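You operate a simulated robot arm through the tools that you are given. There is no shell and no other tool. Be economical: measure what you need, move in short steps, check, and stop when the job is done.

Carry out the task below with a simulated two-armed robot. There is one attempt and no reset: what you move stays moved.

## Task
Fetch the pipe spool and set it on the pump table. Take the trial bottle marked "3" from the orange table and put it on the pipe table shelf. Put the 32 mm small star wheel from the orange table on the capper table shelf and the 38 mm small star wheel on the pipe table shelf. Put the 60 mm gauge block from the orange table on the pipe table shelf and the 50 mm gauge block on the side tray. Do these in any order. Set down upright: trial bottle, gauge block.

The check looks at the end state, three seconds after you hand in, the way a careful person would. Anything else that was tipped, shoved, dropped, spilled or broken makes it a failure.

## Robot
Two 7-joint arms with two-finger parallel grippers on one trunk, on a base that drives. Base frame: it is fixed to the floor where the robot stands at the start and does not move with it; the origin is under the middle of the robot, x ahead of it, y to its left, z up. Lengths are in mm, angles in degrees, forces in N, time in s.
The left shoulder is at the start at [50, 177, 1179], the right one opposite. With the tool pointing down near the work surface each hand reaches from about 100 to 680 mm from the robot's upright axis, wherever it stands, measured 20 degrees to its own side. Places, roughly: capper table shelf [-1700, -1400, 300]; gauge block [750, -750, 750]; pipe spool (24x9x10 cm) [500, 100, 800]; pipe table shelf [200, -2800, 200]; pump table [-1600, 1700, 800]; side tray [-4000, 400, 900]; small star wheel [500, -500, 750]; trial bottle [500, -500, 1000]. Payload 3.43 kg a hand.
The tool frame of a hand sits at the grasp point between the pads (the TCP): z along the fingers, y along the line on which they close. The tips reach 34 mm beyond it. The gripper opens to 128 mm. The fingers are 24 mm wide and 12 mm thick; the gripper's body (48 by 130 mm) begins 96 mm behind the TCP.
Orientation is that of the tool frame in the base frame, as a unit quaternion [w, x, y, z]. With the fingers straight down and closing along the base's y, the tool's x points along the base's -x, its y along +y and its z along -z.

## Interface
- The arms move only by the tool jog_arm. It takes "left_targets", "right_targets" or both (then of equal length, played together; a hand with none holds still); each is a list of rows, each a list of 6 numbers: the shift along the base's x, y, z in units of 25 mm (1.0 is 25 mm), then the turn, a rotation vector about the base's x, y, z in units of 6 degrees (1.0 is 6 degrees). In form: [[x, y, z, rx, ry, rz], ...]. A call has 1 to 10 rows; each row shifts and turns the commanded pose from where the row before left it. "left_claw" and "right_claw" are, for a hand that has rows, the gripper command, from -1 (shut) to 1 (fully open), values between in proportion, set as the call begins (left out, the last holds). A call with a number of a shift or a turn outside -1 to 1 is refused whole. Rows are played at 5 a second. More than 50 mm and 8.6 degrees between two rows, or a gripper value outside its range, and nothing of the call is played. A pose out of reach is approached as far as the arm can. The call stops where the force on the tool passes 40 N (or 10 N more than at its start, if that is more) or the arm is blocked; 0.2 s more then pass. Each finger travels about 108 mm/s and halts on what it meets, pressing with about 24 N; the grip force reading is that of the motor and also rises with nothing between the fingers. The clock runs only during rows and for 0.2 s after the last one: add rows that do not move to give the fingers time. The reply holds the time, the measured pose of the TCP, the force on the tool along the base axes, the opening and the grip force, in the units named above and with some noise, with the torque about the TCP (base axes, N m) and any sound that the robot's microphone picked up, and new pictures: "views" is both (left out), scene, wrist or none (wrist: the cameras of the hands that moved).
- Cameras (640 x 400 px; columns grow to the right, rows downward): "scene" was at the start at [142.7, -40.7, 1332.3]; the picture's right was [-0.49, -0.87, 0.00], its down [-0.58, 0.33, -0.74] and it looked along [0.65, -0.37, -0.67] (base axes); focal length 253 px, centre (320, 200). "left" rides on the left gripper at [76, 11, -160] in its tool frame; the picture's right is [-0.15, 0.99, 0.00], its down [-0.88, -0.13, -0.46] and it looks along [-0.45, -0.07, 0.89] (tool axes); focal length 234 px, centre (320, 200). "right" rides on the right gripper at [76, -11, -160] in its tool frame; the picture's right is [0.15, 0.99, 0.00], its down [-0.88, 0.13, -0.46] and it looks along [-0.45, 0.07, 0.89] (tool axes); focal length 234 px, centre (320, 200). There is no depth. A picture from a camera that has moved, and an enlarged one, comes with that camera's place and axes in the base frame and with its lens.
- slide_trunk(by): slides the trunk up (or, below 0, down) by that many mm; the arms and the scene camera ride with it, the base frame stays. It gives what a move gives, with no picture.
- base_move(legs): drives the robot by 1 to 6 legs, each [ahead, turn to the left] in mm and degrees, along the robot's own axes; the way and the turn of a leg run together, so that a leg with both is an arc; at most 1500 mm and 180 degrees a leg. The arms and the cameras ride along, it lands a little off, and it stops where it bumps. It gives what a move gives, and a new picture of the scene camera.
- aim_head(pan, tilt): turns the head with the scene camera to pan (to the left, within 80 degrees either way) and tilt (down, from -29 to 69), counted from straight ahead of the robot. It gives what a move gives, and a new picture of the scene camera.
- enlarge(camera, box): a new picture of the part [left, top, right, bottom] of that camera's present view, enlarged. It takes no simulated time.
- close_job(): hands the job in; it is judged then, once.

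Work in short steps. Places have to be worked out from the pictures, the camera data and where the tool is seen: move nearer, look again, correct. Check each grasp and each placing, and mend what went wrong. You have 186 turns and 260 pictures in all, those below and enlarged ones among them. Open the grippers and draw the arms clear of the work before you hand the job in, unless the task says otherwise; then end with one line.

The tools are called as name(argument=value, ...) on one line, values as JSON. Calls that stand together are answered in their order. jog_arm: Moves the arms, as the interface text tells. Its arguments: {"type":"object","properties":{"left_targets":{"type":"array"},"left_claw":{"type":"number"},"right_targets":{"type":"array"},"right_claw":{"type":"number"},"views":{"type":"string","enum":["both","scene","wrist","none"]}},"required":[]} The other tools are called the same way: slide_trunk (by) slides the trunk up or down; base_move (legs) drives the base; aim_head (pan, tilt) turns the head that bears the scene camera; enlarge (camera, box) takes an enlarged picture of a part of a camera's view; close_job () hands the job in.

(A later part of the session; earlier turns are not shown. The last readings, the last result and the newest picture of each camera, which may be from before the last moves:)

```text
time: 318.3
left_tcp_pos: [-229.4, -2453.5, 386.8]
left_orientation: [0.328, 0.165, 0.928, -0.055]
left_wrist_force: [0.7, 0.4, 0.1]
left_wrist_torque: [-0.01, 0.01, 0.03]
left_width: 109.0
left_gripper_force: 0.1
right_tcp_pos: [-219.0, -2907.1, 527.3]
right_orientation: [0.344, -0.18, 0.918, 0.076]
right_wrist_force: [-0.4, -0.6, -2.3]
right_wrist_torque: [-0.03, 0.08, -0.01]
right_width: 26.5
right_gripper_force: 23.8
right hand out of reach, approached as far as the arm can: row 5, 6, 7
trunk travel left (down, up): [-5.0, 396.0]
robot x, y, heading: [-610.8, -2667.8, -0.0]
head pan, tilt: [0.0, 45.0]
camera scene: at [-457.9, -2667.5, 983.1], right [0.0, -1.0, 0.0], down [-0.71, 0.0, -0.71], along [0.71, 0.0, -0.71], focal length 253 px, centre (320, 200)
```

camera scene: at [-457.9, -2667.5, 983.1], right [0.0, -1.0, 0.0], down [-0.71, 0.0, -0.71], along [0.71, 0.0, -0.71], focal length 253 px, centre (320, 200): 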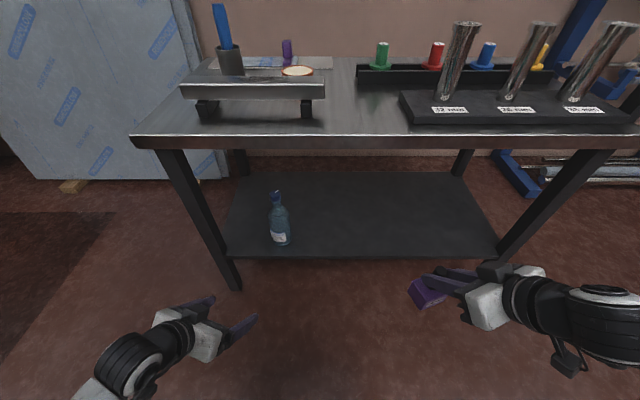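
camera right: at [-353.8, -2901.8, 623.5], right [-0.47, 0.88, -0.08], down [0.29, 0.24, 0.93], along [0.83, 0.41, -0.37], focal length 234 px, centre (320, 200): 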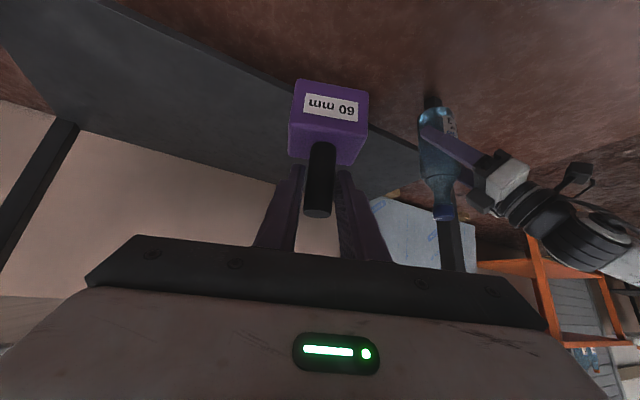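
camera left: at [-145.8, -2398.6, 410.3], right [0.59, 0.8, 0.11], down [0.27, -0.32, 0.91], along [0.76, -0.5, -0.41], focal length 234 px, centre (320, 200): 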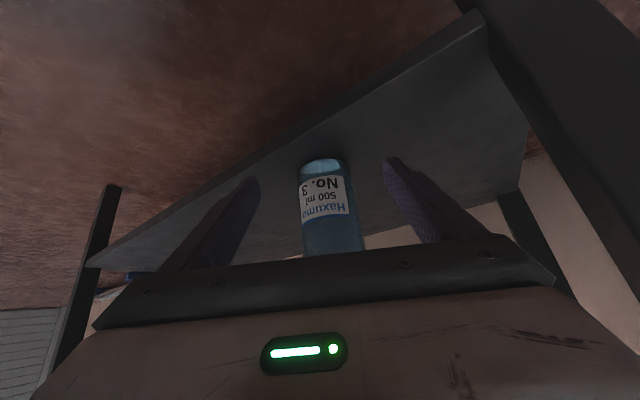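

Same limit when folded. I'll back up 100 mm more and try with the arm extended further forward before lowering.

base_move(legs=[[-100, 0]])

jog_arm(right_targets=[[1, 0.5, 0, 0, 0, 0], [1, 0.5, 0, 0, 0, 0], [1, 0.5, 0, 0, 0, 0], [1, 0.3, 0, 0, 0, 0], [1, 0, 0, 0, 0, 0], [1, 0, 0, 0, 0, 0], [1, 0, -0.5, 0, 0, 0], [0, 0, -1, 0, 0, 0], [0, 0, -1, 0, 0, 0], [0, 0, -1, 0, 0, 0]], views="scene")

```text
time: 319.5
left_tcp_pos: [-329.3, -2453.9, 386.2]
left_orientation: [0.329, 0.166, 0.928, -0.055]
left_wrist_force: [-0.1, 0.2, -0.3]
left_wrist_torque: [0.0, -0.01, -0.01]
left_width: 108.9
left_gripper_force: 0.1
right_tcp_pos: [-318.6, -2907.0, 526.6]
right_orientation: [0.344, -0.179, 0.919, 0.076]
right_wrist_force: [0.2, 0.2, -2.6]
right_wrist_torque: [-0.02, 0.01, 0.0]
right_width: 26.3
right_gripper_force: 23.8
trunk travel left (down, up): [-5.0, 396.0]
robot x, y, heading: [-713.9, -2669.7, 0.0]
head pan, tilt: [0.0, 45.0]
camera scene: at [-557.5, -2667.5, 983.0], right [0.0, -1.0, 0.0], down [-0.71, 0.0, -0.71], along [0.71, 0.0, -0.71], focal length 253 px, centre (320, 200)
```

scene: 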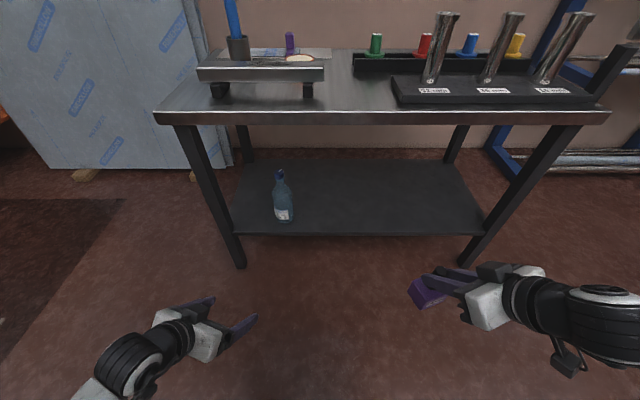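

```text
time: 321.7
left_tcp_pos: [-328.9, -2453.7, 386.9]
left_orientation: [0.328, 0.166, 0.928, -0.055]
left_wrist_force: [-0.6, -0.2, 0.5]
left_wrist_torque: [0.03, 0.01, -0.02]
left_width: 109.1
left_gripper_force: 0.1
right_tcp_pos: [-147.4, -2863.2, 512.4]
right_orientation: [0.342, -0.18, 0.919, 0.076]
right_wrist_force: [-0.2, 0.1, -1.4]
right_wrist_torque: [0.0, 0.04, -0.03]
right_width: 26.3
right_gripper_force: 24.4
right hand out of reach, approached as far as the arm can: row 8, 9, 10
trunk travel left (down, up): [-5.0, 396.0]
robot x, y, heading: [-707.0, -2667.3, 0.1]
head pan, tilt: [0.0, 45.0]
camera scene: at [-557.5, -2667.5, 983.1], right [0.0, -1.0, 0.0], down [-0.71, 0.0, -0.71], along [0.71, 0.0, -0.71], focal length 253 px, centre (320, 200)
```

scene: 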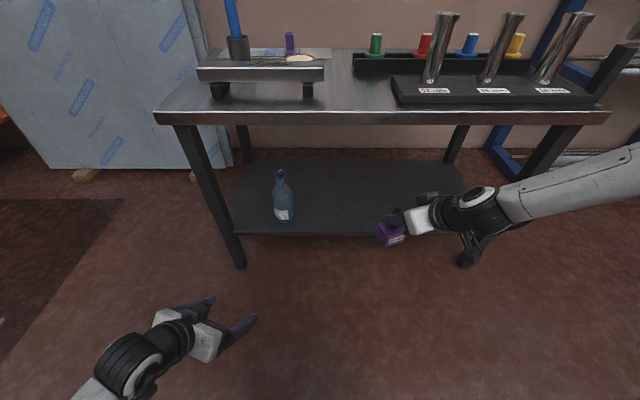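

Still limited. I'll try the opposite yaw for the right hand (pointing outward) and then lower.

jog_arm(right_targets=[[0, 0, 0, 0, 0, -1], [0, 0, 0, 0, 0, -1], [0, 0, 0, 0, 0, -1], [0, 0, 0, 0, 0, -1], [0, 0, 0, 0, 0, -1], [0, 0, 0, 0, 0, -1], [0, 0, 0, 0, 0, -1], [0, 0, 0, 0, 0, -1], [0, 0, 0, 0, 0, 0]], views="none")

jog_arm(right_targets=[[0, 0, -1, 0, 0, 0], [0, 0, -1, 0, 0, 0], [0, 0, -1, 0, 0, 0], [0, 0, -1, 0, 0, 0], [0, 0, -1, 0, 0, 0], [0, 0, 0, 0, 0, 0]], views="scene")

```text
time: 323.7
left_tcp_pos: [-328.7, -2453.3, 386.6]
left_orientation: [0.328, 0.167, 0.928, -0.056]
left_wrist_force: [0.0, 0.3, 0.1]
left_wrist_torque: [-0.03, -0.01, -0.04]
left_width: 109.0
left_gripper_force: 0.0
right_tcp_pos: [-172.0, -2915.9, 562.9]
right_orientation: [0.343, 0.211, 0.913, -0.07]
right_wrist_force: [-0.1, -0.2, -3.1]
right_wrist_torque: [0.0, 0.03, 0.01]
right_width: 26.5
right_gripper_force: 24.0
right hand out of reach, approached as far as the arm can: row 1, 2, 3, 4, 5, 6, 7, 8
trunk travel left (down, up): [-5.0, 396.0]
robot x, y, heading: [-705.8, -2672.2, -0.0]
head pan, tilt: [0.0, 45.0]
```

```text
time: 325.1
left_tcp_pos: [-329.0, -2453.4, 386.0]
left_orientation: [0.329, 0.166, 0.928, -0.054]
left_wrist_force: [0.1, 0.6, 0.8]
left_wrist_torque: [-0.01, 0.0, 0.01]
left_width: 108.8
left_gripper_force: 0.0
right_tcp_pos: [-199.9, -2967.5, 505.1]
right_orientation: [0.345, 0.21, 0.912, -0.069]
right_wrist_force: [-0.2, -0.7, -2.4]
right_wrist_torque: [0.0, 0.04, 0.03]
right_width: 26.5
right_gripper_force: 23.6
right hand out of reach, approached as far as the arm can: row 1, 2, 3, 4, 5
trunk travel left (down, up): [-5.0, 396.0]
robot x, y, heading: [-706.7, -2671.8, -0.1]
head pan, tilt: [0.0, 45.0]
camera scene: at [-557.5, -2667.5, 983.1], right [0.0, -1.0, 0.0], down [-0.71, 0.0, -0.71], along [0.71, 0.0, -0.71], focal length 253 px, centre (320, 200)
```

scene: 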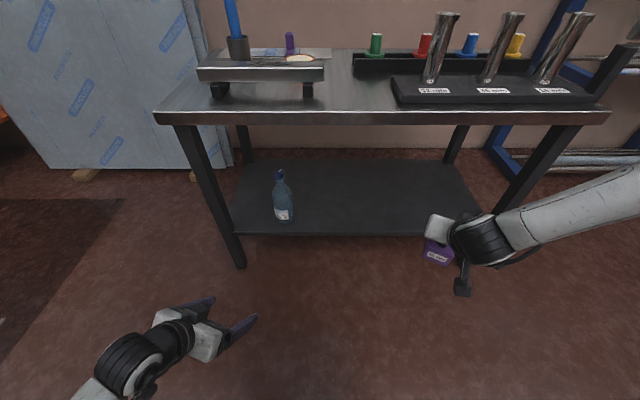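

It drifts outward and gets stuck, while the left drifted inward and went through. I'll bring the right hand up, inward of its shoulder line, with neutral yaw, then lower.

jog_arm(right_targets=[[0, 0.7, 1, 0, 0, 0.9], [0, 0.8, 1, 0, 0, 0.9], [0, 0.8, 1, 0, 0, 0.9], [0, 0.8, 0.6, 0, 0, 0.9], [0, 0.8, 0, 0, 0, 0.8], [0, 0.8, 0, 0, 0, 0], [0, 0.8, 0, 0, 0, 0], [0, 0.8, 0, 0, 0, 0], [0, 0, 0, 0, 0, 0]], views="none")

jog_arm(right_targets=[[0, 0, -1, 0, 0, 0], [0, 0, -1, 0, 0, 0], [0, 0, -1, 0, 0, 0], [0, 0, -1, 0, 0, 0], [0, 0, -1, 0, 0, 0], [0, 0, -1, 0, 0, 0], [0, 0, 0, 0, 0, 0]], views="none")

```text
time: 327.1
left_tcp_pos: [-327.9, -2452.7, 386.7]
left_orientation: [0.328, 0.167, 0.928, -0.056]
left_wrist_force: [0.3, 0.5, -0.2]
left_wrist_torque: [0.01, 0.01, -0.02]
left_width: 108.8
left_gripper_force: 0.2
right_tcp_pos: [-199.2, -2811.8, 594.6]
right_orientation: [0.352, -0.003, 0.936, 0.01]
right_wrist_force: [0.0, 0.3, -2.0]
right_wrist_torque: [0.01, -0.01, 0.0]
right_width: 26.3
right_gripper_force: 23.8
trunk travel left (down, up): [-5.0, 396.0]
robot x, y, heading: [-709.7, -2670.7, 0.2]
head pan, tilt: [0.0, 45.0]
```

```text
time: 328.7
left_tcp_pos: [-328.5, -2452.6, 386.2]
left_orientation: [0.329, 0.165, 0.928, -0.054]
left_wrist_force: [-0.1, 0.3, -0.7]
left_wrist_torque: [-0.01, 0.01, -0.02]
left_width: 108.9
left_gripper_force: 0.1
right_tcp_pos: [-213.8, -2881.9, 512.3]
right_orientation: [0.351, -0.004, 0.936, 0.012]
right_wrist_force: [0.1, -0.1, -2.2]
right_wrist_torque: [-0.05, -0.01, -0.02]
right_width: 26.3
right_gripper_force: 23.8
right hand out of reach, approached as far as the arm can: row 1, 2, 3, 4, 5, 6
trunk travel left (down, up): [-5.0, 396.0]
robot x, y, heading: [-713.4, -2663.4, 0.2]
head pan, tilt: [0.0, 45.0]
```

The right elbow's swivel seems to have drifted. I'll back off 150 mm more and stretch the right arm nearly straight forward to reset it, then lower along the stretch.

base_move(legs=[[-150, 0]])

jog_arm(right_targets=[[1, 0.3, 0, 0, 0, 0], [1, 0.3, 0, 0, 0, 0], [1, 0.3, 0, 0, 0, 0], [1, 0.3, 0, 0, 0, 0], [1, 0, 0, 0, 0, 0], [1, 0, 0, 0, 0, 0], [1, 0, 0, 0, 0, 0], [1, 0, 0, 0, 0, 0], [1, 0, 0, 0, 0, 0]], views="none")

jog_arm(right_targets=[[-0.3, 0, -1, 0, 0, 0], [-0.3, 0, -1, 0, 0, 0], [-0.3, 0, -1, 0, 0, 0], [-0.3, 0, -1, 0, 0, 0], [-0.3, 0, -1, 0, 0, 0], [0, 0, 0, 0, 0, 0]], views="scene")

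```text
time: 330.0
left_tcp_pos: [-475.5, -2451.8, 386.2]
left_orientation: [0.329, 0.164, 0.928, -0.054]
left_wrist_force: [-0.2, -0.2, -0.5]
left_wrist_torque: [-0.02, -0.01, 0.03]
left_width: 109.0
left_gripper_force: 0.1
right_tcp_pos: [-359.9, -2879.4, 510.2]
right_orientation: [0.351, -0.006, 0.936, 0.011]
right_wrist_force: [0.1, -0.7, -2.1]
right_wrist_torque: [0.01, 0.04, -0.03]
right_width: 26.3
right_gripper_force: 24.1
trunk travel left (down, up): [-5.0, 396.0]
robot x, y, heading: [-855.7, -2667.4, 0.5]
head pan, tilt: [0.0, 45.0]
camera scene: at [-704.2, -2667.1, 983.0], right [0.0, -1.0, 0.0], down [-0.71, 0.0, -0.71], along [0.71, 0.0, -0.71], focal length 253 px, centre (320, 200)
```

scene: 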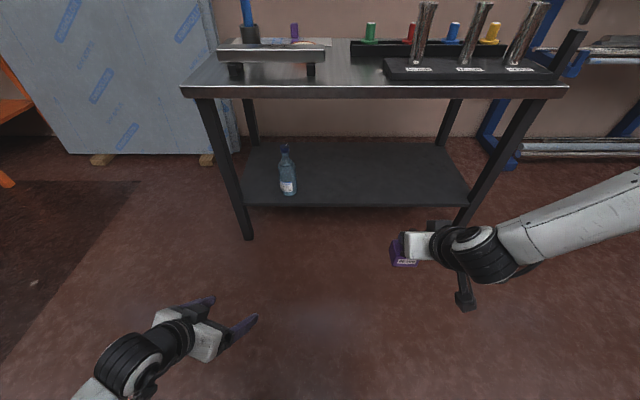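

```text
time: 332.0
left_tcp_pos: [-477.3, -2451.2, 384.8]
left_orientation: [0.329, 0.164, 0.928, -0.054]
left_wrist_force: [0.5, 0.7, -1.0]
left_wrist_torque: [0.01, 0.02, 0.0]
left_width: 109.0
left_gripper_force: 0.0
right_tcp_pos: [-192.2, -2916.9, 586.0]
right_orientation: [0.351, -0.007, 0.936, 0.012]
right_wrist_force: [0.2, 0.6, -2.8]
right_wrist_torque: [0.02, 0.05, -0.01]
right_width: 26.2
right_gripper_force: 23.7
right hand out of reach, approached as far as the arm can: row 1, 2, 3, 4, 5, 6, 7, 8, 9
trunk travel left (down, up): [-5.0, 396.0]
robot x, y, heading: [-853.0, -2667.8, 0.1]
head pan, tilt: [0.0, 45.0]
```

```text
time: 333.4
left_tcp_pos: [-476.2, -2451.3, 386.2]
left_orientation: [0.329, 0.164, 0.928, -0.054]
left_wrist_force: [0.0, 0.0, -0.3]
left_wrist_torque: [0.01, 0.0, 0.0]
left_width: 108.9
left_gripper_force: 0.1
right_tcp_pos: [-264.0, -2943.4, 505.1]
right_orientation: [0.351, -0.006, 0.936, 0.012]
right_wrist_force: [0.6, -0.7, -2.7]
right_wrist_torque: [-0.02, -0.01, 0.01]
right_width: 26.2
right_gripper_force: 23.7
right hand out of reach, approached as far as the arm can: row 1, 2, 3, 4, 5
trunk travel left (down, up): [-5.0, 396.0]
robot x, y, heading: [-854.3, -2668.3, -0.1]
head pan, tilt: [0.0, 45.0]
camera scene: at [-704.2, -2667.1, 983.1], right [0.0, -1.0, 0.0], down [-0.71, 0.0, -0.71], along [0.71, 0.0, -0.71], focal length 253 px, centre (320, 200)
```

scene: 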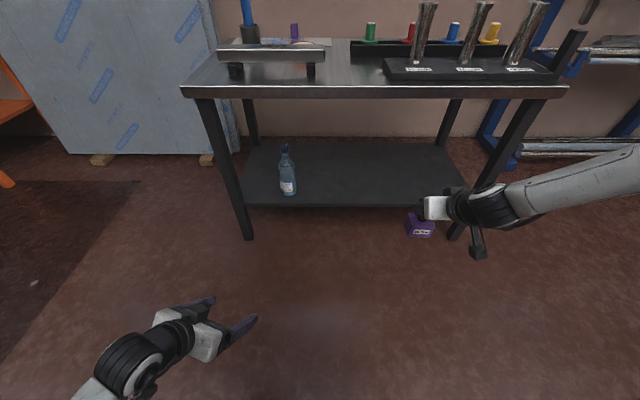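

I'll unwind the right arm fully: return it to a vertical pose at the mirrored spot from which the left arm tilted (close in, near shoulder height), and repeat that same tilt manoeuvre.

jog_arm(right_targets=[[-0.86, 0.43, 1, 0, 0.7, 0], [-0.86, 0.43, 1, 0, 0.7, 0], [-0.86, 0.43, 1, 0, 0.7, 0], [-0.86, 0.43, 1, 0, 0.7, 0], [-0.86, 0.43, 1, 0, 0.7, 0], [-0.86, 0.43, 1, 0, 0.7, 0], [-0.86, 0.43, 1, 0, 0.7, 0], [-0.86, 0.43, 1, 0, 0.7, 0], [-0.86, 0.43, 1, 0, 0.7, 0], [-0.86, 0.43, 1, 0, 0.7, 0]], views="none")

jog_arm(right_targets=[[0, 0, 1, 0, 0, 0], [0, 0, 1, 0, 0, 0], [0, 0, 1, 0, 0, 0], [0, 0, 0, 0, 0, 0]], views="none")

jog_arm(right_targets=[[-0.41, 0, -0.5, 0, -1, 0], [-0.41, 0, -0.7, 0, -1, 0], [-0.41, 0, -0.9, 0, -1, 0], [-0.41, 0, -0.9, 0, -1, 0], [-0.41, 0, -0.9, 0, -1, 0], [-0.41, 0, -0.9, 0, -1, 0], [-0.2, 0, -0.9, 0, -1, 0], [0, 0, -0.5, 0, 0, 0], [0, 0, 0, 0, 0, 0]], views="none")

```text
time: 335.6
left_tcp_pos: [-476.5, -2452.4, 385.5]
left_orientation: [0.329, 0.164, 0.928, -0.054]
left_wrist_force: [-0.5, 0.5, -0.2]
left_wrist_torque: [-0.01, -0.03, 0.0]
left_width: 108.6
left_gripper_force: 0.0
right_tcp_pos: [-475.9, -2833.4, 754.3]
right_orientation: [-0.008, -0.002, 1.0, 0.013]
right_wrist_force: [-0.6, -0.4, -1.2]
right_wrist_torque: [-0.02, -0.04, -0.01]
right_width: 26.5
right_gripper_force: 24.1
trunk travel left (down, up): [-5.0, 396.0]
robot x, y, heading: [-856.9, -2668.1, 0.4]
head pan, tilt: [0.0, 45.0]
```

```text
time: 336.6
left_tcp_pos: [-476.7, -2452.7, 386.2]
left_orientation: [0.328, 0.164, 0.929, -0.054]
left_wrist_force: [0.4, -1.1, -0.8]
left_wrist_torque: [0.0, 0.0, 0.0]
left_width: 108.9
left_gripper_force: 0.1
right_tcp_pos: [-477.2, -2833.6, 830.8]
right_orientation: [-0.007, -0.001, 1.0, 0.013]
right_wrist_force: [-0.4, -0.4, -1.6]
right_wrist_torque: [0.0, -0.09, 0.01]
right_width: 26.6
right_gripper_force: 23.8
trunk travel left (down, up): [-5.0, 396.0]
robot x, y, heading: [-853.2, -2667.3, 0.2]
head pan, tilt: [0.0, 45.0]
```

```text
time: 338.6
left_tcp_pos: [-476.7, -2452.7, 387.1]
left_orientation: [0.329, 0.165, 0.928, -0.055]
left_wrist_force: [-0.9, -0.8, -0.2]
left_wrist_torque: [0.03, 0.0, 0.01]
left_width: 108.9
left_gripper_force: 0.1
right_tcp_pos: [-462.3, -2791.2, 721.3]
right_orientation: [0.352, -0.006, 0.936, 0.012]
right_wrist_force: [1.3, -1.0, -1.7]
right_wrist_torque: [-0.03, 0.02, 0.01]
right_width: 26.4
right_gripper_force: 24.3
right hand out of reach, approached as far as the arm can: row 5, 6, 7, 8
trunk travel left (down, up): [-5.0, 396.0]
robot x, y, heading: [-853.5, -2664.4, 0.3]
head pan, tilt: [0.0, 45.0]
```

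It slid inward this time, mirroring the left arm. Continuing with the mirrored sequence: up, forward, then down.

jog_arm(right_targets=[[0, 0, 1, 0, 0, 0], [0, 0, 0.8, 0, 0, 0], [0.9, -0.35, 0, 0, 0, 0], [0.9, -0.35, 0, 0, 0, 0], [0.9, -0.35, 0, 0, 0, 0], [0.9, -0.35, 0, 0, 0, 0], [0, 0, -1, 0, 0, 0], [0, 0, -1, 0, 0, 0], [0, 0, -1, 0, 0, 0], [0, 0, -1, 0, 0, 0]], views="none")

jog_arm(right_targets=[[0, 0, -1, 0, 0, 0], [0, 0, -1, 0, 0, 0], [0, 0, -1, 0, 0, 0], [0, 0, -1, 0, 0, 0], [0, 0, -1, 0, 0, 0], [0, 0, -1, 0, 0, 0], [0, 0, -1, 0, 0, 0], [0, 0, -1, 0, 0, 0], [0, 0, -1, 0, 0, 0], [0, 0, -1, 0, 0, 0]], views="none")

```text
time: 340.8
left_tcp_pos: [-475.8, -2451.1, 386.5]
left_orientation: [0.328, 0.165, 0.928, -0.054]
left_wrist_force: [-0.8, 0.4, -0.4]
left_wrist_torque: [0.02, 0.02, 0.01]
left_width: 108.9
left_gripper_force: 0.0
right_tcp_pos: [-371.2, -2824.4, 663.7]
right_orientation: [0.351, -0.006, 0.936, 0.013]
right_wrist_force: [-1.0, 1.0, -2.1]
right_wrist_torque: [0.0, 0.03, 0.03]
right_width: 26.4
right_gripper_force: 24.0
trunk travel left (down, up): [-5.0, 396.0]
robot x, y, heading: [-859.0, -2666.9, 0.4]
head pan, tilt: [0.0, 45.0]
```

```text
time: 343.0
left_tcp_pos: [-477.1, -2451.9, 385.9]
left_orientation: [0.329, 0.164, 0.928, -0.054]
left_wrist_force: [-0.2, -0.7, -0.5]
left_wrist_torque: [0.05, -0.01, 0.02]
left_width: 109.1
left_gripper_force: 0.1
right_tcp_pos: [-379.7, -2891.5, 501.1]
right_orientation: [0.351, -0.007, 0.936, 0.013]
right_wrist_force: [-1.0, 0.4, -1.9]
right_wrist_torque: [-0.01, 0.0, 0.03]
right_width: 26.2
right_gripper_force: 24.7
right hand out of reach, approached as far as the arm can: row 5, 6, 7, 8, 9, 10
trunk travel left (down, up): [-5.0, 396.0]
robot x, y, heading: [-852.3, -2672.0, 0.2]
head pan, tilt: [0.0, 45.0]
```

The right arm keeps hitting its limit, so I'll transfer the block to the left hand via a free spot on the pipe table top. First I raise the trunk and free the left arm upwards.

slide_trunk(by=260)

jog_arm(left_targets=[[0.8, -0.6, 0, 0, 0, -0.4], [0.8, -0.6, 0, 0, 0, -0.4], [0.8, -0.6, 0, 0, 0, 0], [0.8, -0.6, 0, 0, 0, 0], [0.8, -0.6, 0, 0, 0, 0], [0, 0, 1, 0, 0, 0.5], [0, 0, 1, 0, 0, 0.5], [0, 0, 1, 0, 0, 0.5], [0, 0, 1, 0, 0, 0.5], [0, 0, 1, 0, 0, 0.5]], right_targets=[[0, 0.5, 1, 0, 0, 0], [0, 0.5, 1, 0, 0, 0], [0, 0.5, 1, 0, 0, 0], [0, 0.5, 1, 0, 0, 0], [0, 0, 1, 0, 0, 0], [0, 0, 1, 0, 0, 0], [0, 0, 0, 0, 0, 0], [0, 0, 0, 0, 0, 0], [0, 0, 0, 0, 0, 0], [0, 0, 0, 0, 0, 0]], views="none")

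```text
time: 345.7
left_tcp_pos: [-477.4, -2452.1, 646.1]
left_orientation: [0.329, 0.165, 0.928, -0.055]
left_wrist_force: [0.5, 0.5, -0.6]
left_wrist_torque: [0.0, 0.02, 0.0]
left_width: 109.2
left_gripper_force: 0.1
right_tcp_pos: [-379.9, -2891.3, 760.4]
right_orientation: [0.352, -0.006, 0.936, 0.012]
right_wrist_force: [-0.1, 0.0, -2.1]
right_wrist_torque: [0.01, 0.04, -0.01]
right_width: 26.3
right_gripper_force: 23.8
trunk travel left (down, up): [-265.0, 136.0]
robot x, y, heading: [-856.2, -2663.6, 0.5]
head pan, tilt: [0.0, 45.0]
```

```text
time: 347.9
left_tcp_pos: [-373.0, -2524.5, 773.2]
left_orientation: [0.332, 0.081, 0.94, -0.025]
left_wrist_force: [1.0, -0.2, 0.7]
left_wrist_torque: [-0.04, 0.01, -0.01]
left_width: 109.0
left_gripper_force: 0.0
right_tcp_pos: [-380.3, -2840.3, 909.3]
right_orientation: [0.351, -0.006, 0.936, 0.012]
right_wrist_force: [-0.2, -0.1, -2.0]
right_wrist_torque: [0.0, 0.03, 0.02]
right_width: 26.1
right_gripper_force: 24.3
trunk travel left (down, up): [-265.0, 136.0]
robot x, y, heading: [-856.1, -2667.4, 0.3]
head pan, tilt: [0.0, 45.0]
```

The left arm recovered. I'll set the 60 mm block temporarily on the free middle of the pipe table top (z≈738, y≈-2760): turn 5° and drive in.

base_move(legs=[[0, 5], [400, 0]])

jog_arm(right_targets=[[0, 0, -1, 0, 0, 0], [0, 0, -0.8, 0, 0, 0], [0, 0, 0, 0, 0, 0]], views="wrist")

```text
time: 350.9
left_tcp_pos: [20.2, -2447.1, 771.4]
left_orientation: [0.333, 0.04, 0.942, -0.011]
left_wrist_force: [-0.4, -0.7, 0.0]
left_wrist_torque: [0.03, -0.03, 0.01]
left_width: 108.4
left_gripper_force: 0.1
right_tcp_pos: [40.8, -2759.9, 910.9]
right_orientation: [0.351, -0.047, 0.935, 0.027]
right_wrist_force: [-0.1, -0.1, -2.8]
right_wrist_torque: [-0.03, 0.03, -0.02]
right_width: 26.1
right_gripper_force: 23.5
trunk travel left (down, up): [-265.0, 136.0]
robot x, y, heading: [-450.5, -2630.4, 5.6]
head pan, tilt: [0.0, 45.0]
camera scene: at [-296.9, -2615.8, 1243.0], right [0.09, -1.0, 0.0], down [-0.7, -0.07, -0.71], along [0.7, 0.07, -0.71], focal length 253 px, centre (320, 200)
```

scene: 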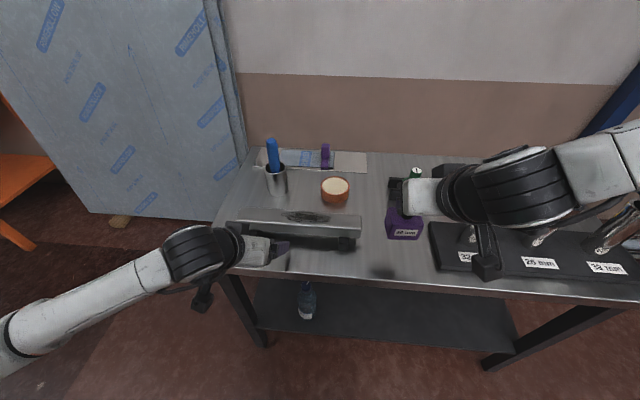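

```text
time: 351.8
left_tcp_pos: [20.3, -2444.1, 773.0]
left_orientation: [0.333, 0.04, 0.942, -0.01]
left_wrist_force: [0.1, -0.2, -0.1]
left_wrist_torque: [0.0, 0.01, 0.03]
left_width: 109.1
left_gripper_force: 0.0
right_tcp_pos: [42.0, -2759.3, 862.3]
right_orientation: [0.351, -0.047, 0.935, 0.027]
right_wrist_force: [-0.1, 0.3, -1.8]
right_wrist_torque: [-0.02, 0.02, -0.03]
right_width: 26.5
right_gripper_force: 23.9
trunk travel left (down, up): [-265.0, 136.0]
robot x, y, heading: [-448.5, -2635.7, 5.4]
head pan, tilt: [0.0, 45.0]
camera right: at [-118.3, -2788.9, 935.4], right [-0.22, 0.97, -0.08], down [0.35, 0.15, 0.92], along [0.91, 0.17, -0.37], focal length 234 px, centre (320, 200)
```

right: 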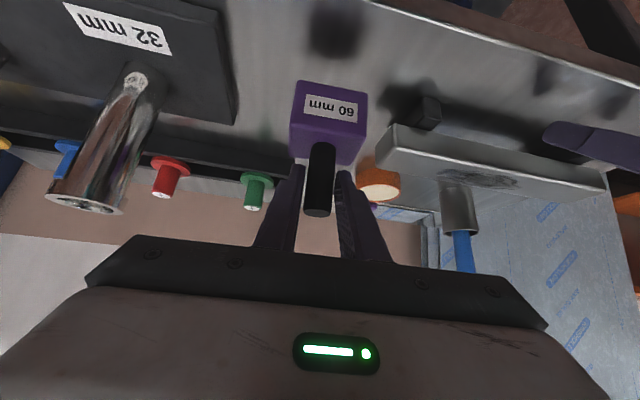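

The left hand is close to the stand on the table; I'll draw it straight back first, and lower the right towards contact.

jog_arm(left_targets=[[-0.8, 0, 0.2, 0, 0, 0], [-0.8, 0, 0.4, 0, 0, 0], [-0.8, 0, 0.8, 0, 0, 0], [-0.5, 0, 1, 0, 0, 0], [0, 0, 1, 0, 0, 0], [0, 0, 1, 0, 0, 0]], right_targets=[[0, 0, -0.3, 0, 0, 0], [0, 0, -0.3, 0, 0, 0], [0, 0, -0.2, 0, 0, 0], [0, 0, -0.15, 0, 0, 0], [0, 0, 0, 0, 0, 0], [0, 0, 0, 0, 0, 0]], views="none")

jog_arm(right_targets=[[0, 0, -0.15, 0, 0, 0], [0, 0, -0.1, 0, 0, 0], [0, 0, 0, 0, 0, 0]], views="none")

```text
time: 353.1
left_tcp_pos: [-52.7, -2446.3, 880.7]
left_orientation: [0.332, 0.039, 0.942, -0.009]
left_wrist_force: [-0.2, -0.5, -0.6]
left_wrist_torque: [-0.02, 0.0, -0.01]
left_width: 108.8
left_gripper_force: 0.0
right_tcp_pos: [40.4, -2758.5, 840.8]
right_orientation: [0.35, -0.049, 0.935, 0.028]
right_wrist_force: [-0.2, 0.7, -2.0]
right_wrist_torque: [0.02, 0.04, 0.0]
right_width: 26.5
right_gripper_force: 24.2
trunk travel left (down, up): [-265.0, 136.0]
robot x, y, heading: [-449.7, -2632.2, 5.4]
head pan, tilt: [0.0, 45.0]
```

```text
time: 353.9
left_tcp_pos: [-50.2, -2445.2, 881.8]
left_orientation: [0.332, 0.04, 0.942, -0.01]
left_wrist_force: [1.2, 0.2, 0.0]
left_wrist_torque: [-0.01, -0.02, 0.01]
left_width: 109.0
left_gripper_force: 0.0
right_tcp_pos: [40.7, -2758.7, 835.3]
right_orientation: [0.35, -0.048, 0.935, 0.028]
right_wrist_force: [-0.2, 0.2, -1.7]
right_wrist_torque: [-0.02, -0.01, 0.0]
right_width: 26.4
right_gripper_force: 24.0
trunk travel left (down, up): [-265.0, 136.0]
robot x, y, heading: [-445.8, -2631.0, 5.6]
head pan, tilt: [0.0, 45.0]
```

Not yet touching at 835. Continuing in small steps.

jog_arm(right_targets=[[0, 0, -0.2, 0, 0, 0], [0, 0, -0.2, 0, 0, 0], [0, 0, 0, 0, 0, 0]], views="none")

jog_arm(right_targets=[[0, 0, -0.2, 0, 0, 0], [0, 0, -0.2, 0, 0, 0], [0, 0, 0, 0, 0, 0]], views="wrist")

```text
time: 354.8
left_tcp_pos: [-51.2, -2445.4, 880.5]
left_orientation: [0.332, 0.039, 0.942, -0.011]
left_wrist_force: [-0.5, 0.2, 0.0]
left_wrist_torque: [0.0, 0.0, 0.02]
left_width: 108.4
left_gripper_force: 0.1
right_tcp_pos: [41.8, -2760.9, 825.0]
right_orientation: [0.35, -0.048, 0.935, 0.028]
right_wrist_force: [0.1, 0.5, -1.9]
right_wrist_torque: [-0.03, 0.0, 0.0]
right_width: 26.2
right_gripper_force: 24.4
trunk travel left (down, up): [-265.0, 136.0]
robot x, y, heading: [-446.7, -2631.5, 5.4]
head pan, tilt: [0.0, 45.0]
```

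```text
time: 355.6
left_tcp_pos: [-52.6, -2444.9, 882.9]
left_orientation: [0.334, 0.039, 0.942, -0.01]
left_wrist_force: [0.1, -1.6, -0.4]
left_wrist_torque: [0.01, 0.0, 0.0]
left_width: 108.9
left_gripper_force: 0.1
right_tcp_pos: [41.0, -2759.9, 817.0]
right_orientation: [0.354, -0.048, 0.934, 0.027]
right_wrist_force: [-2.6, -2.6, 19.3]
right_wrist_torque: [-0.8, -0.43, -0.12]
right_width: 26.3
right_gripper_force: 24.6
trunk travel left (down, up): [-265.0, 136.0]
robot x, y, heading: [-446.7, -2627.0, 5.0]
head pan, tilt: [0.0, 45.0]
camera right: at [-120.1, -2790.2, 889.0], right [-0.22, 0.97, -0.08], down [0.34, 0.15, 0.93], along [0.91, 0.17, -0.36], focal length 234 px, centre (320, 200)
```

right: 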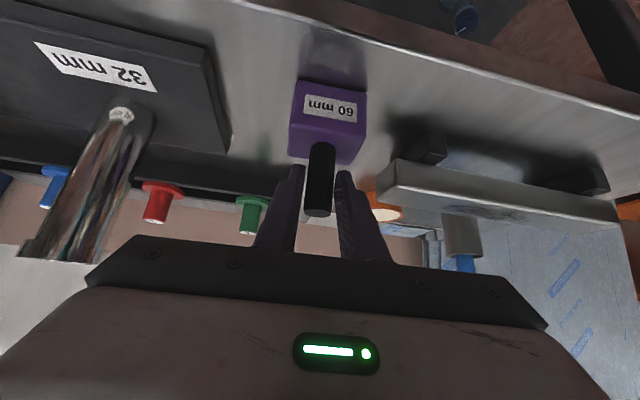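

Contact; tabletop is at 720. Easing, opening, and retracting the right hand up and back while raising the left.

jog_arm(right_targets=[[0, 0, 0.15, 0, 0, 0], [0, 0, 0, 0, 0, 0]], views="none")

jog_arm(right_targets=[[0, 0, 0, 0, 0, 0], [0, 0, 0, 0, 0, 0], [0, 0, 0, 0, 0, 0], [-0.2, 0, 1, 0, 0, 0], [-0.2, 0, 1, 0, 0, 0], [-0.2, 0, 1, 0, 0, 0], [-0.5, 0, 1, 0, 0, 0], [-1, 0, 1, 0, 0, 0], [-1, 0, 0.5, 0, 0, 0]], left_targets=[[0, 0, 1, 0, 0, 0], [0, 0, 1, 0, 0, 0], [0, 0, 1, 0, 0, 0], [0, 0, 1, 0, 0, 0], [0, 0, 0, 0, 0, 0], [0, 0, 0, 0, 0, 0], [0, 0, 0, 0, 0, 0], [0, 0, 0, 0, 0, 0], [0, 0, 0, 0, 0, 0]], right_claw=0.2, views="none")

base_move(legs=[[0, -37]])

```text
time: 356.1
left_tcp_pos: [-51.9, -2443.9, 880.9]
left_orientation: [0.333, 0.039, 0.942, -0.01]
left_wrist_force: [0.2, -0.8, 0.0]
left_wrist_torque: [0.0, 0.03, 0.0]
left_width: 109.1
left_gripper_force: 0.0
right_tcp_pos: [38.7, -2759.5, 819.1]
right_orientation: [0.349, -0.048, 0.936, 0.027]
right_wrist_force: [2.3, 1.7, 6.2]
right_wrist_torque: [-0.11, -0.51, 0.07]
right_width: 26.3
right_gripper_force: 24.1
trunk travel left (down, up): [-265.0, 136.0]
robot x, y, heading: [-447.5, -2629.5, 5.5]
head pan, tilt: [0.0, 45.0]
```

```text
time: 358.1
left_tcp_pos: [-51.0, -2445.0, 981.7]
left_orientation: [0.333, 0.04, 0.942, -0.011]
left_wrist_force: [-0.5, 0.3, -0.7]
left_wrist_torque: [-0.01, -0.01, -0.03]
left_width: 108.8
left_gripper_force: 0.0
right_tcp_pos: [-20.0, -2751.5, 960.6]
right_orientation: [0.349, -0.048, 0.935, 0.027]
right_wrist_force: [-0.1, -0.3, 0.1]
right_wrist_torque: [-0.03, 0.0, 0.02]
right_width: 77.0
right_gripper_force: 0.2
right hand out of reach, approached as far as the arm can: row 9
trunk travel left (down, up): [-265.0, 136.0]
robot x, y, heading: [-445.6, -2634.0, 5.4]
head pan, tilt: [0.0, 45.0]
```

```text
time: 360.3
left_tcp_pos: [-19.2, -2716.8, 981.6]
left_orientation: [0.314, 0.333, 0.882, -0.114]
left_wrist_force: [-0.2, -0.1, -0.3]
left_wrist_torque: [0.01, 0.0, 0.03]
left_width: 108.8
left_gripper_force: 0.0
right_tcp_pos: [-177.3, -2983.4, 959.8]
right_orientation: [0.34, 0.249, 0.903, -0.084]
right_wrist_force: [0.0, 1.0, 0.2]
right_wrist_torque: [0.01, 0.01, -0.01]
right_width: 76.8
right_gripper_force: 0.1
trunk travel left (down, up): [-265.0, 136.0]
robot x, y, heading: [-446.9, -2625.7, -31.4]
head pan, tilt: [0.0, 45.0]
camera scene: at [-318.8, -2708.5, 1243.1], right [-0.52, -0.85, 0.0], down [-0.6, 0.37, -0.71], along [0.6, -0.37, -0.71], focal length 253 px, centre (320, 200)
```

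scene: 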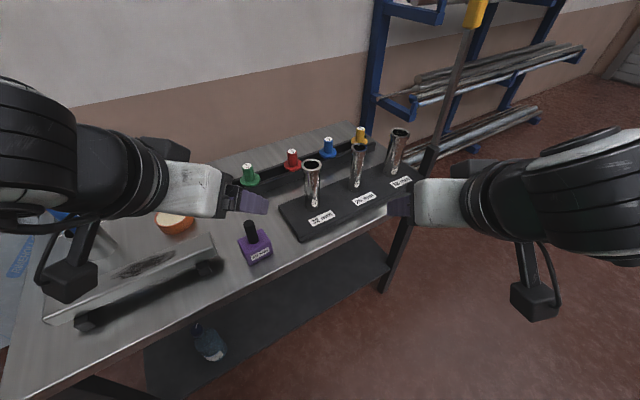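

The block stands upright on the table top. Moving the left hand over it.

jog_arm(left_targets=[[0.75, -0.6, 0, 0, 0, 0], [0.75, -0.55, 0, 0, 0, 0], [0.75, -0.55, -0.3, 0, 0, 0], [0, 0, -1, 0, 0, 0], [0, 0, -1, 0, 0, 0], [0, 0, 0, 0, 0, 0]], left_claw=0.3, views="wrist")

```text
time: 361.7
left_tcp_pos: [35.7, -2760.8, 924.0]
left_orientation: [0.313, 0.333, 0.882, -0.115]
left_wrist_force: [-0.8, -0.2, -0.8]
left_wrist_torque: [0.0, 0.01, 0.01]
left_width: 83.3
left_gripper_force: 0.0
right_tcp_pos: [-176.1, -2982.4, 960.9]
right_orientation: [0.34, 0.248, 0.903, -0.083]
right_wrist_force: [-0.2, 0.1, 1.0]
right_wrist_torque: [0.02, -0.03, 0.02]
right_width: 76.9
right_gripper_force: 0.0
trunk travel left (down, up): [-265.0, 136.0]
robot x, y, heading: [-447.5, -2635.0, -31.3]
head pan, tilt: [0.0, 45.0]
camera left: at [-76.4, -2648.6, 1001.3], right [0.74, 0.67, 0.1], down [0.21, -0.37, 0.91], along [0.64, -0.65, -0.41], focal length 234 px, centre (320, 200)
```

left: 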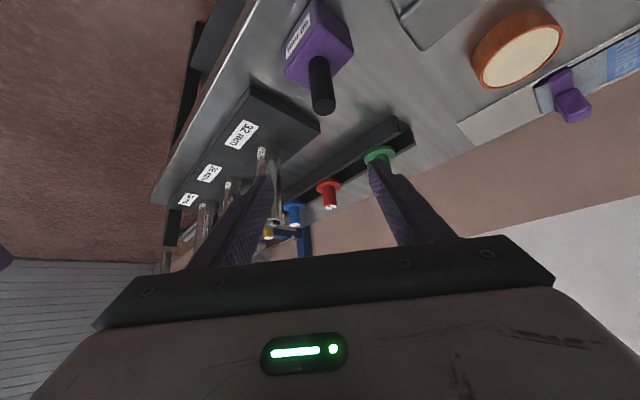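

Handle at about (43,-2751). Aligning and lowering to z≈818.

jog_arm(left_targets=[[0.28, 0.4, 0, 0, 0, 0], [0, 0, -1, 0, 0, 0], [0, 0, -1, 0, 0, 0], [0, 0, -1, 0, 0, 0], [0, 0, -0.8, 0, 0, 0], [0, 0, -0.4, 0, 0, 0], [0, 0, 0, 0, 0, 0]], views="wrist")

```text
time: 363.3
left_tcp_pos: [43.4, -2750.0, 819.0]
left_orientation: [0.313, 0.332, 0.882, -0.114]
left_wrist_force: [-0.6, 0.2, -0.8]
left_wrist_torque: [0.03, 0.03, -0.01]
left_width: 83.2
left_gripper_force: 0.1
right_tcp_pos: [-177.1, -2982.1, 959.8]
right_orientation: [0.341, 0.249, 0.903, -0.084]
right_wrist_force: [-0.5, 0.0, 0.8]
right_wrist_torque: [-0.01, 0.01, 0.01]
right_width: 76.6
right_gripper_force: 0.1
trunk travel left (down, up): [-265.0, 136.0]
robot x, y, heading: [-448.9, -2630.4, -31.1]
head pan, tilt: [0.0, 45.0]
camera left: at [-68.3, -2637.4, 896.2], right [0.74, 0.67, 0.1], down [0.21, -0.37, 0.91], along [0.64, -0.65, -0.41], focal length 234 px, centre (320, 200)
```

left: 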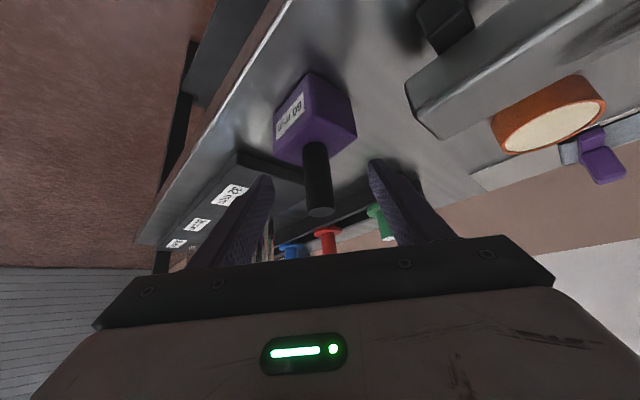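

Centred. Closing, lifting, then backing away and re-positioning to face the shelf at y≈-2825.

jog_arm(left_targets=[[0, 0, 0, 0, 0, 0], [0, 0, 0, 0, 0, 0], [0, 0, 0, 0, 0, 0], [0, 0, 0, 0, 0, 0], [0, 0, 0.5, 0, 0, 0], [0, 0, 1, 0, 0, 0], [0, 0, 1, 0, 0, 0], [0, 0, 1, 0, 0, 0], [0, 0, 1, 0, 0, 0], [0, 0, 1, 0, 0, 0]], left_claw=-1, views="wrist")

base_move(legs=[[-300, 0], [0, -42], [365, 0], [0, 73]])

```text
time: 365.5
left_tcp_pos: [45.2, -2749.1, 955.6]
left_orientation: [0.312, 0.333, 0.882, -0.113]
left_wrist_force: [0.2, -0.7, -2.8]
left_wrist_torque: [0.03, -0.01, -0.01]
left_width: 26.2
left_gripper_force: 24.2
right_tcp_pos: [-176.6, -2982.3, 960.3]
right_orientation: [0.34, 0.249, 0.903, -0.084]
right_wrist_force: [-0.6, -0.3, 0.5]
right_wrist_torque: [0.02, 0.01, 0.03]
right_width: 76.7
right_gripper_force: 0.1
trunk travel left (down, up): [-265.0, 136.0]
robot x, y, heading: [-450.4, -2629.5, -31.5]
head pan, tilt: [0.0, 45.0]
camera left: at [-67.6, -2637.0, 1032.9], right [0.74, 0.67, 0.1], down [0.21, -0.37, 0.91], along [0.64, -0.65, -0.41], focal length 234 px, centre (320, 200)
```

left: 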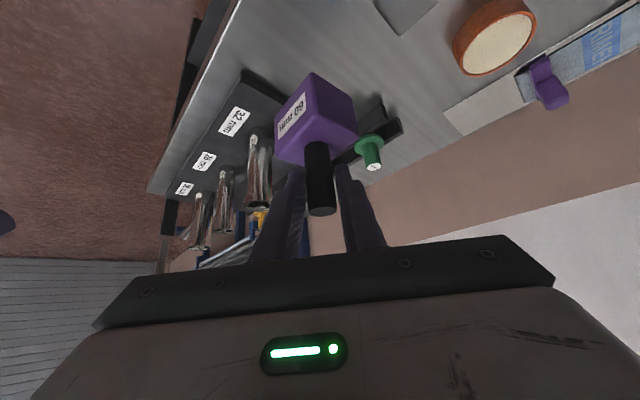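

```text
time: 374.6
left_tcp_pos: [-116.7, -2672.1, 955.2]
left_orientation: [0.332, 0.078, 0.94, -0.024]
left_wrist_force: [0.5, -1.1, -0.9]
left_wrist_torque: [0.0, -0.02, -0.02]
left_width: 26.2
left_gripper_force: 23.5
right_tcp_pos: [-181.3, -2986.4, 960.8]
right_orientation: [0.351, -0.01, 0.936, 0.013]
right_wrist_force: [-0.2, 0.2, -0.7]
right_wrist_torque: [0.03, 0.03, -0.02]
right_width: 76.6
right_gripper_force: 0.1
trunk travel left (down, up): [-265.0, 136.0]
robot x, y, heading: [-599.9, -2827.4, 0.9]
head pan, tilt: [0.0, 45.0]
camera scene: at [-447.1, -2827.6, 1243.1], right [0.01, -1.0, 0.0], down [-0.71, -0.01, -0.71], along [0.71, 0.01, -0.71], focal length 253 px, centre (320, 200)
```

scene: 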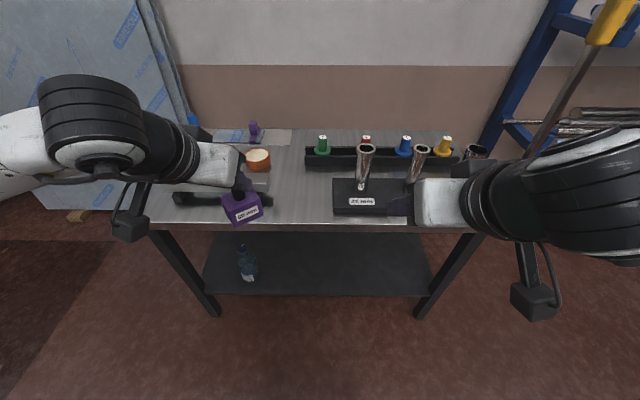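

Block held in the left hand. Lowering the trunk, then lowering the left hand with inward yaw; the right hand goes up and back out of the way.

slide_trunk(by=-262)

jog_arm(left_targets=[[0, 0, -1, 0, 0, 0], [0, 0, -1, 0, 0, 0], [0, 0, -1, 0, 0, -0.4], [0, 0, -1, 0, 0, -0.5], [0, 0, -1, 0, 0, -0.5], [0, 0, -1, 0, 0, -0.5], [0, 0, -1, 0, 0, -0.5], [0, 0, -1, 0, 0, -0.5], [0, 0, -1, 0, 0, -0.5], [0, 0, -1, 0, 0, 0]], right_targets=[[-0.5, 0.3, 1, 0, 0.7, 0], [-0.5, 0.3, 1, 0, 0.7, 0], [-0.5, 0.3, 1, 0, 0.7, 0], [-0.5, 0.3, 1, 0, 0.7, 0], [-0.5, 0.3, 1, 0, 0.7, 0], [-0.3, 0.3, 0, 0, 0.7, 0], [0, 0.3, 0, 0, 0.7, 0], [0, 0, 0, 0, 0.7, 0], [0, 0, 0, 0, 0.7, 0], [0, 0, 0, 0, 0.7, 0]], views="none")

jog_arm(left_targets=[[0, 0, -0.8, 0, 0, 0], [0, 0, -0.8, 0, 0, 0], [0, 0, -0.8, 0, 0, 0], [0, 0, 0, 0, 0, 0]], views="none")

```text
time: 377.3
left_tcp_pos: [-116.7, -2671.7, 693.6]
left_orientation: [0.332, 0.078, 0.94, -0.024]
left_wrist_force: [0.4, 0.3, -1.8]
left_wrist_torque: [-0.02, -0.01, 0.0]
left_width: 26.5
left_gripper_force: 24.4
right_tcp_pos: [-182.1, -2985.7, 696.9]
right_orientation: [0.351, -0.009, 0.936, 0.014]
right_wrist_force: [0.7, -1.0, -0.1]
right_wrist_torque: [0.0, 0.0, 0.02]
right_width: 76.7
right_gripper_force: 0.0
trunk travel left (down, up): [-3.0, 398.0]
robot x, y, heading: [-600.2, -2831.2, 0.6]
head pan, tilt: [0.0, 45.0]
```

```text
time: 379.5
left_tcp_pos: [-117.8, -2671.1, 444.0]
left_orientation: [0.323, 0.243, 0.911, -0.082]
left_wrist_force: [0.5, -0.5, -1.2]
left_wrist_torque: [0.01, 0.03, -0.01]
left_width: 26.2
left_gripper_force: 23.6
right_tcp_pos: [-251.4, -2934.0, 824.5]
right_orientation: [-0.009, -0.004, 1.0, 0.016]
right_wrist_force: [0.6, 0.7, 0.3]
right_wrist_torque: [0.02, -0.03, 0.01]
right_width: 77.1
right_gripper_force: 0.0
trunk travel left (down, up): [-3.0, 398.0]
robot x, y, heading: [-600.7, -2830.7, 0.5]
head pan, tilt: [0.0, 45.0]
```

```text
time: 380.5
left_tcp_pos: [-118.3, -2670.4, 382.2]
left_orientation: [0.322, 0.243, 0.911, -0.081]
left_wrist_force: [0.5, -0.5, -2.6]
left_wrist_torque: [0.02, 0.02, 0.01]
left_width: 26.2
left_gripper_force: 24.6
right_tcp_pos: [-251.3, -2932.3, 823.8]
right_orientation: [-0.008, -0.004, 1.0, 0.016]
right_wrist_force: [-0.1, 0.0, -0.4]
right_wrist_torque: [0.0, 0.03, -0.02]
right_width: 76.8
right_gripper_force: 0.0
trunk travel left (down, up): [-3.0, 398.0]
robot x, y, heading: [-596.0, -2828.3, 0.6]
head pan, tilt: [0.0, 45.0]
```

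The left goes down smoothly with this yaw. Driving forward 193 mm over the shelf, then lowering to contact.

base_move(legs=[[193, 0]])

jog_arm(left_targets=[[0, 0, -0.5, 0, 0, 0], [0, 0, -0.4, 0, 0, 0], [0, 0, -0.2, 0, 0, 0], [0, 0, 0, 0, 0, 0]], views="wrist")

```text
time: 382.1
left_tcp_pos: [74.1, -2666.5, 382.6]
left_orientation: [0.323, 0.242, 0.911, -0.082]
left_wrist_force: [-1.0, 0.1, -1.9]
left_wrist_torque: [0.0, 0.03, -0.01]
left_width: 26.5
left_gripper_force: 24.3
right_tcp_pos: [-59.7, -2931.1, 823.5]
right_orientation: [-0.008, -0.004, 1.0, 0.015]
right_wrist_force: [-0.7, 0.2, -0.1]
right_wrist_torque: [0.0, -0.02, 0.02]
right_width: 76.6
right_gripper_force: 0.1
trunk travel left (down, up): [-3.0, 398.0]
robot x, y, heading: [-404.8, -2826.2, 0.5]
head pan, tilt: [0.0, 45.0]
camera scene: at [-255.4, -2825.4, 981.1], right [0.01, -1.0, 0.0], down [-0.71, -0.01, -0.71], along [0.71, 0.01, -0.71], focal length 253 px, centre (320, 200)
```

scene: 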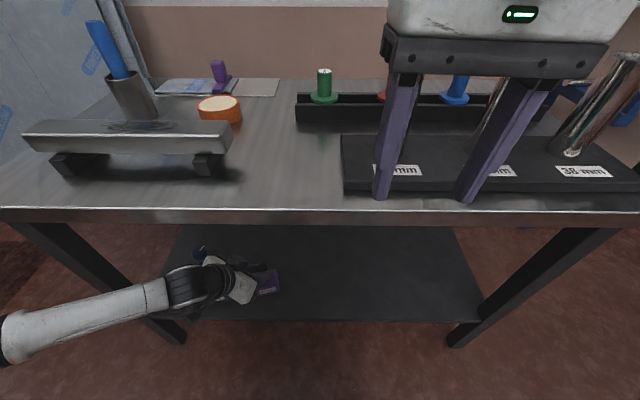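

```text
time: 383.1
left_tcp_pos: [73.5, -2666.3, 353.6]
left_orientation: [0.322, 0.242, 0.912, -0.082]
left_wrist_force: [-0.5, -0.8, -2.5]
left_wrist_torque: [0.0, 0.01, 0.01]
left_width: 26.3
left_gripper_force: 23.8
right_tcp_pos: [-60.1, -2929.8, 822.9]
right_orientation: [-0.008, -0.004, 1.0, 0.015]
right_wrist_force: [0.0, 0.2, -0.4]
right_wrist_torque: [-0.02, 0.0, -0.05]
right_width: 76.9
right_gripper_force: 0.1
trunk travel left (down, up): [-3.0, 398.0]
robot x, y, heading: [-406.1, -2828.9, 0.7]
head pan, tilt: [0.0, 45.0]
camera left: at [-59.3, -2578.8, 431.4], right [0.59, 0.8, 0.1], down [0.28, -0.32, 0.91], along [0.76, -0.51, -0.41], focal length 234 px, centre (320, 200)
```

left: 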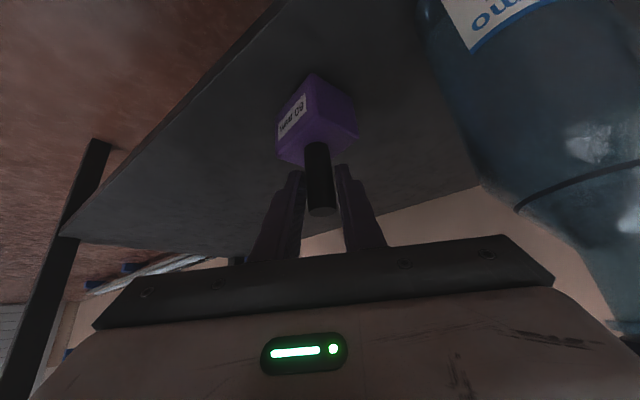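

The block is near the shelf and the bottle has clearance beside the hand. Lowering the last millimetres.

jog_arm(left_targets=[[0, 0, -0.15, 0, 0, 0], [0, 0, -0.15, 0, 0, 0], [0, 0, 0, 0, 0, 0]], views="none")

```text
time: 383.9
left_tcp_pos: [74.5, -2668.3, 349.7]
left_orientation: [0.324, 0.244, 0.91, -0.083]
left_wrist_force: [-2.9, 1.5, 11.3]
left_wrist_torque: [-0.18, 0.44, -0.06]
left_width: 26.2
left_gripper_force: 23.8
right_tcp_pos: [-60.9, -2932.1, 823.7]
right_orientation: [-0.008, -0.004, 1.0, 0.016]
right_wrist_force: [-0.8, -0.2, -0.5]
right_wrist_torque: [0.01, 0.0, -0.01]
right_width: 76.8
right_gripper_force: 0.2
trunk travel left (down, up): [-3.0, 398.0]
robot x, y, heading: [-406.1, -2828.5, 0.8]
head pan, tilt: [0.0, 45.0]
```

Contact. Easing slightly, opening to ~60 mm, and retreating along the hand's direction.

jog_arm(left_targets=[[0, 0, 0.1, 0, 0, 0], [0, 0, 0, 0, 0, 0]], views="none")

jog_arm(left_targets=[[0, 0, 0, 0, 0, 0], [0, 0, 0, 0, 0, 0], [0, 0, 0, 0, 0, 0], [-0.43, 0.25, 0.1, 0, 0, 0], [-0.86, 0.5, 0, 0, 0, 0], [-0.86, 0.5, 0, 0, 0, 0], [-0.86, 0.5, 0, 0, 0, 0], [0, 0, 0, 0, 0, 0]], left_claw=-0.05, views="wrist")

```text
time: 384.5
left_tcp_pos: [73.9, -2667.3, 349.6]
left_orientation: [0.322, 0.243, 0.912, -0.081]
left_wrist_force: [0.8, -2.0, 2.5]
left_wrist_torque: [-0.35, -0.04, 0.05]
left_width: 26.3
left_gripper_force: 24.0
right_tcp_pos: [-60.7, -2931.2, 823.9]
right_orientation: [-0.007, -0.004, 1.0, 0.015]
right_wrist_force: [0.0, 0.2, -0.5]
right_wrist_torque: [-0.01, 0.0, -0.02]
right_width: 76.8
right_gripper_force: 0.1
trunk travel left (down, up): [-3.0, 398.0]
robot x, y, heading: [-403.8, -2827.5, 0.7]
head pan, tilt: [0.0, 45.0]
```

```text
time: 386.3
left_tcp_pos: [-1.9, -2624.7, 352.1]
left_orientation: [0.323, 0.243, 0.911, -0.082]
left_wrist_force: [-0.3, 0.3, -0.5]
left_wrist_torque: [0.0, 0.03, -0.01]
left_width: 60.6
left_gripper_force: 0.0
right_tcp_pos: [-59.7, -2931.1, 824.0]
right_orientation: [-0.008, -0.003, 1.0, 0.015]
right_wrist_force: [-0.1, 0.3, 0.2]
right_wrist_torque: [0.0, -0.01, 0.01]
right_width: 76.9
right_gripper_force: 0.0
trunk travel left (down, up): [-3.0, 398.0]
robot x, y, heading: [-406.7, -2829.7, 0.6]
head pan, tilt: [0.0, 45.0]
camera left: at [-135.6, -2535.7, 430.4], right [0.59, 0.8, 0.1], down [0.28, -0.32, 0.91], along [0.76, -0.51, -0.41], focal length 234 px, centre (320, 200)
```

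left: 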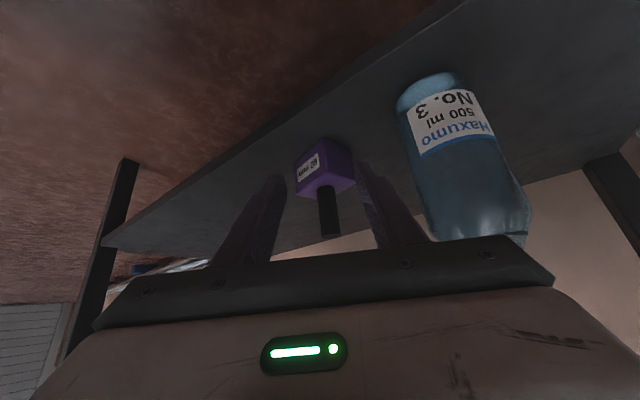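

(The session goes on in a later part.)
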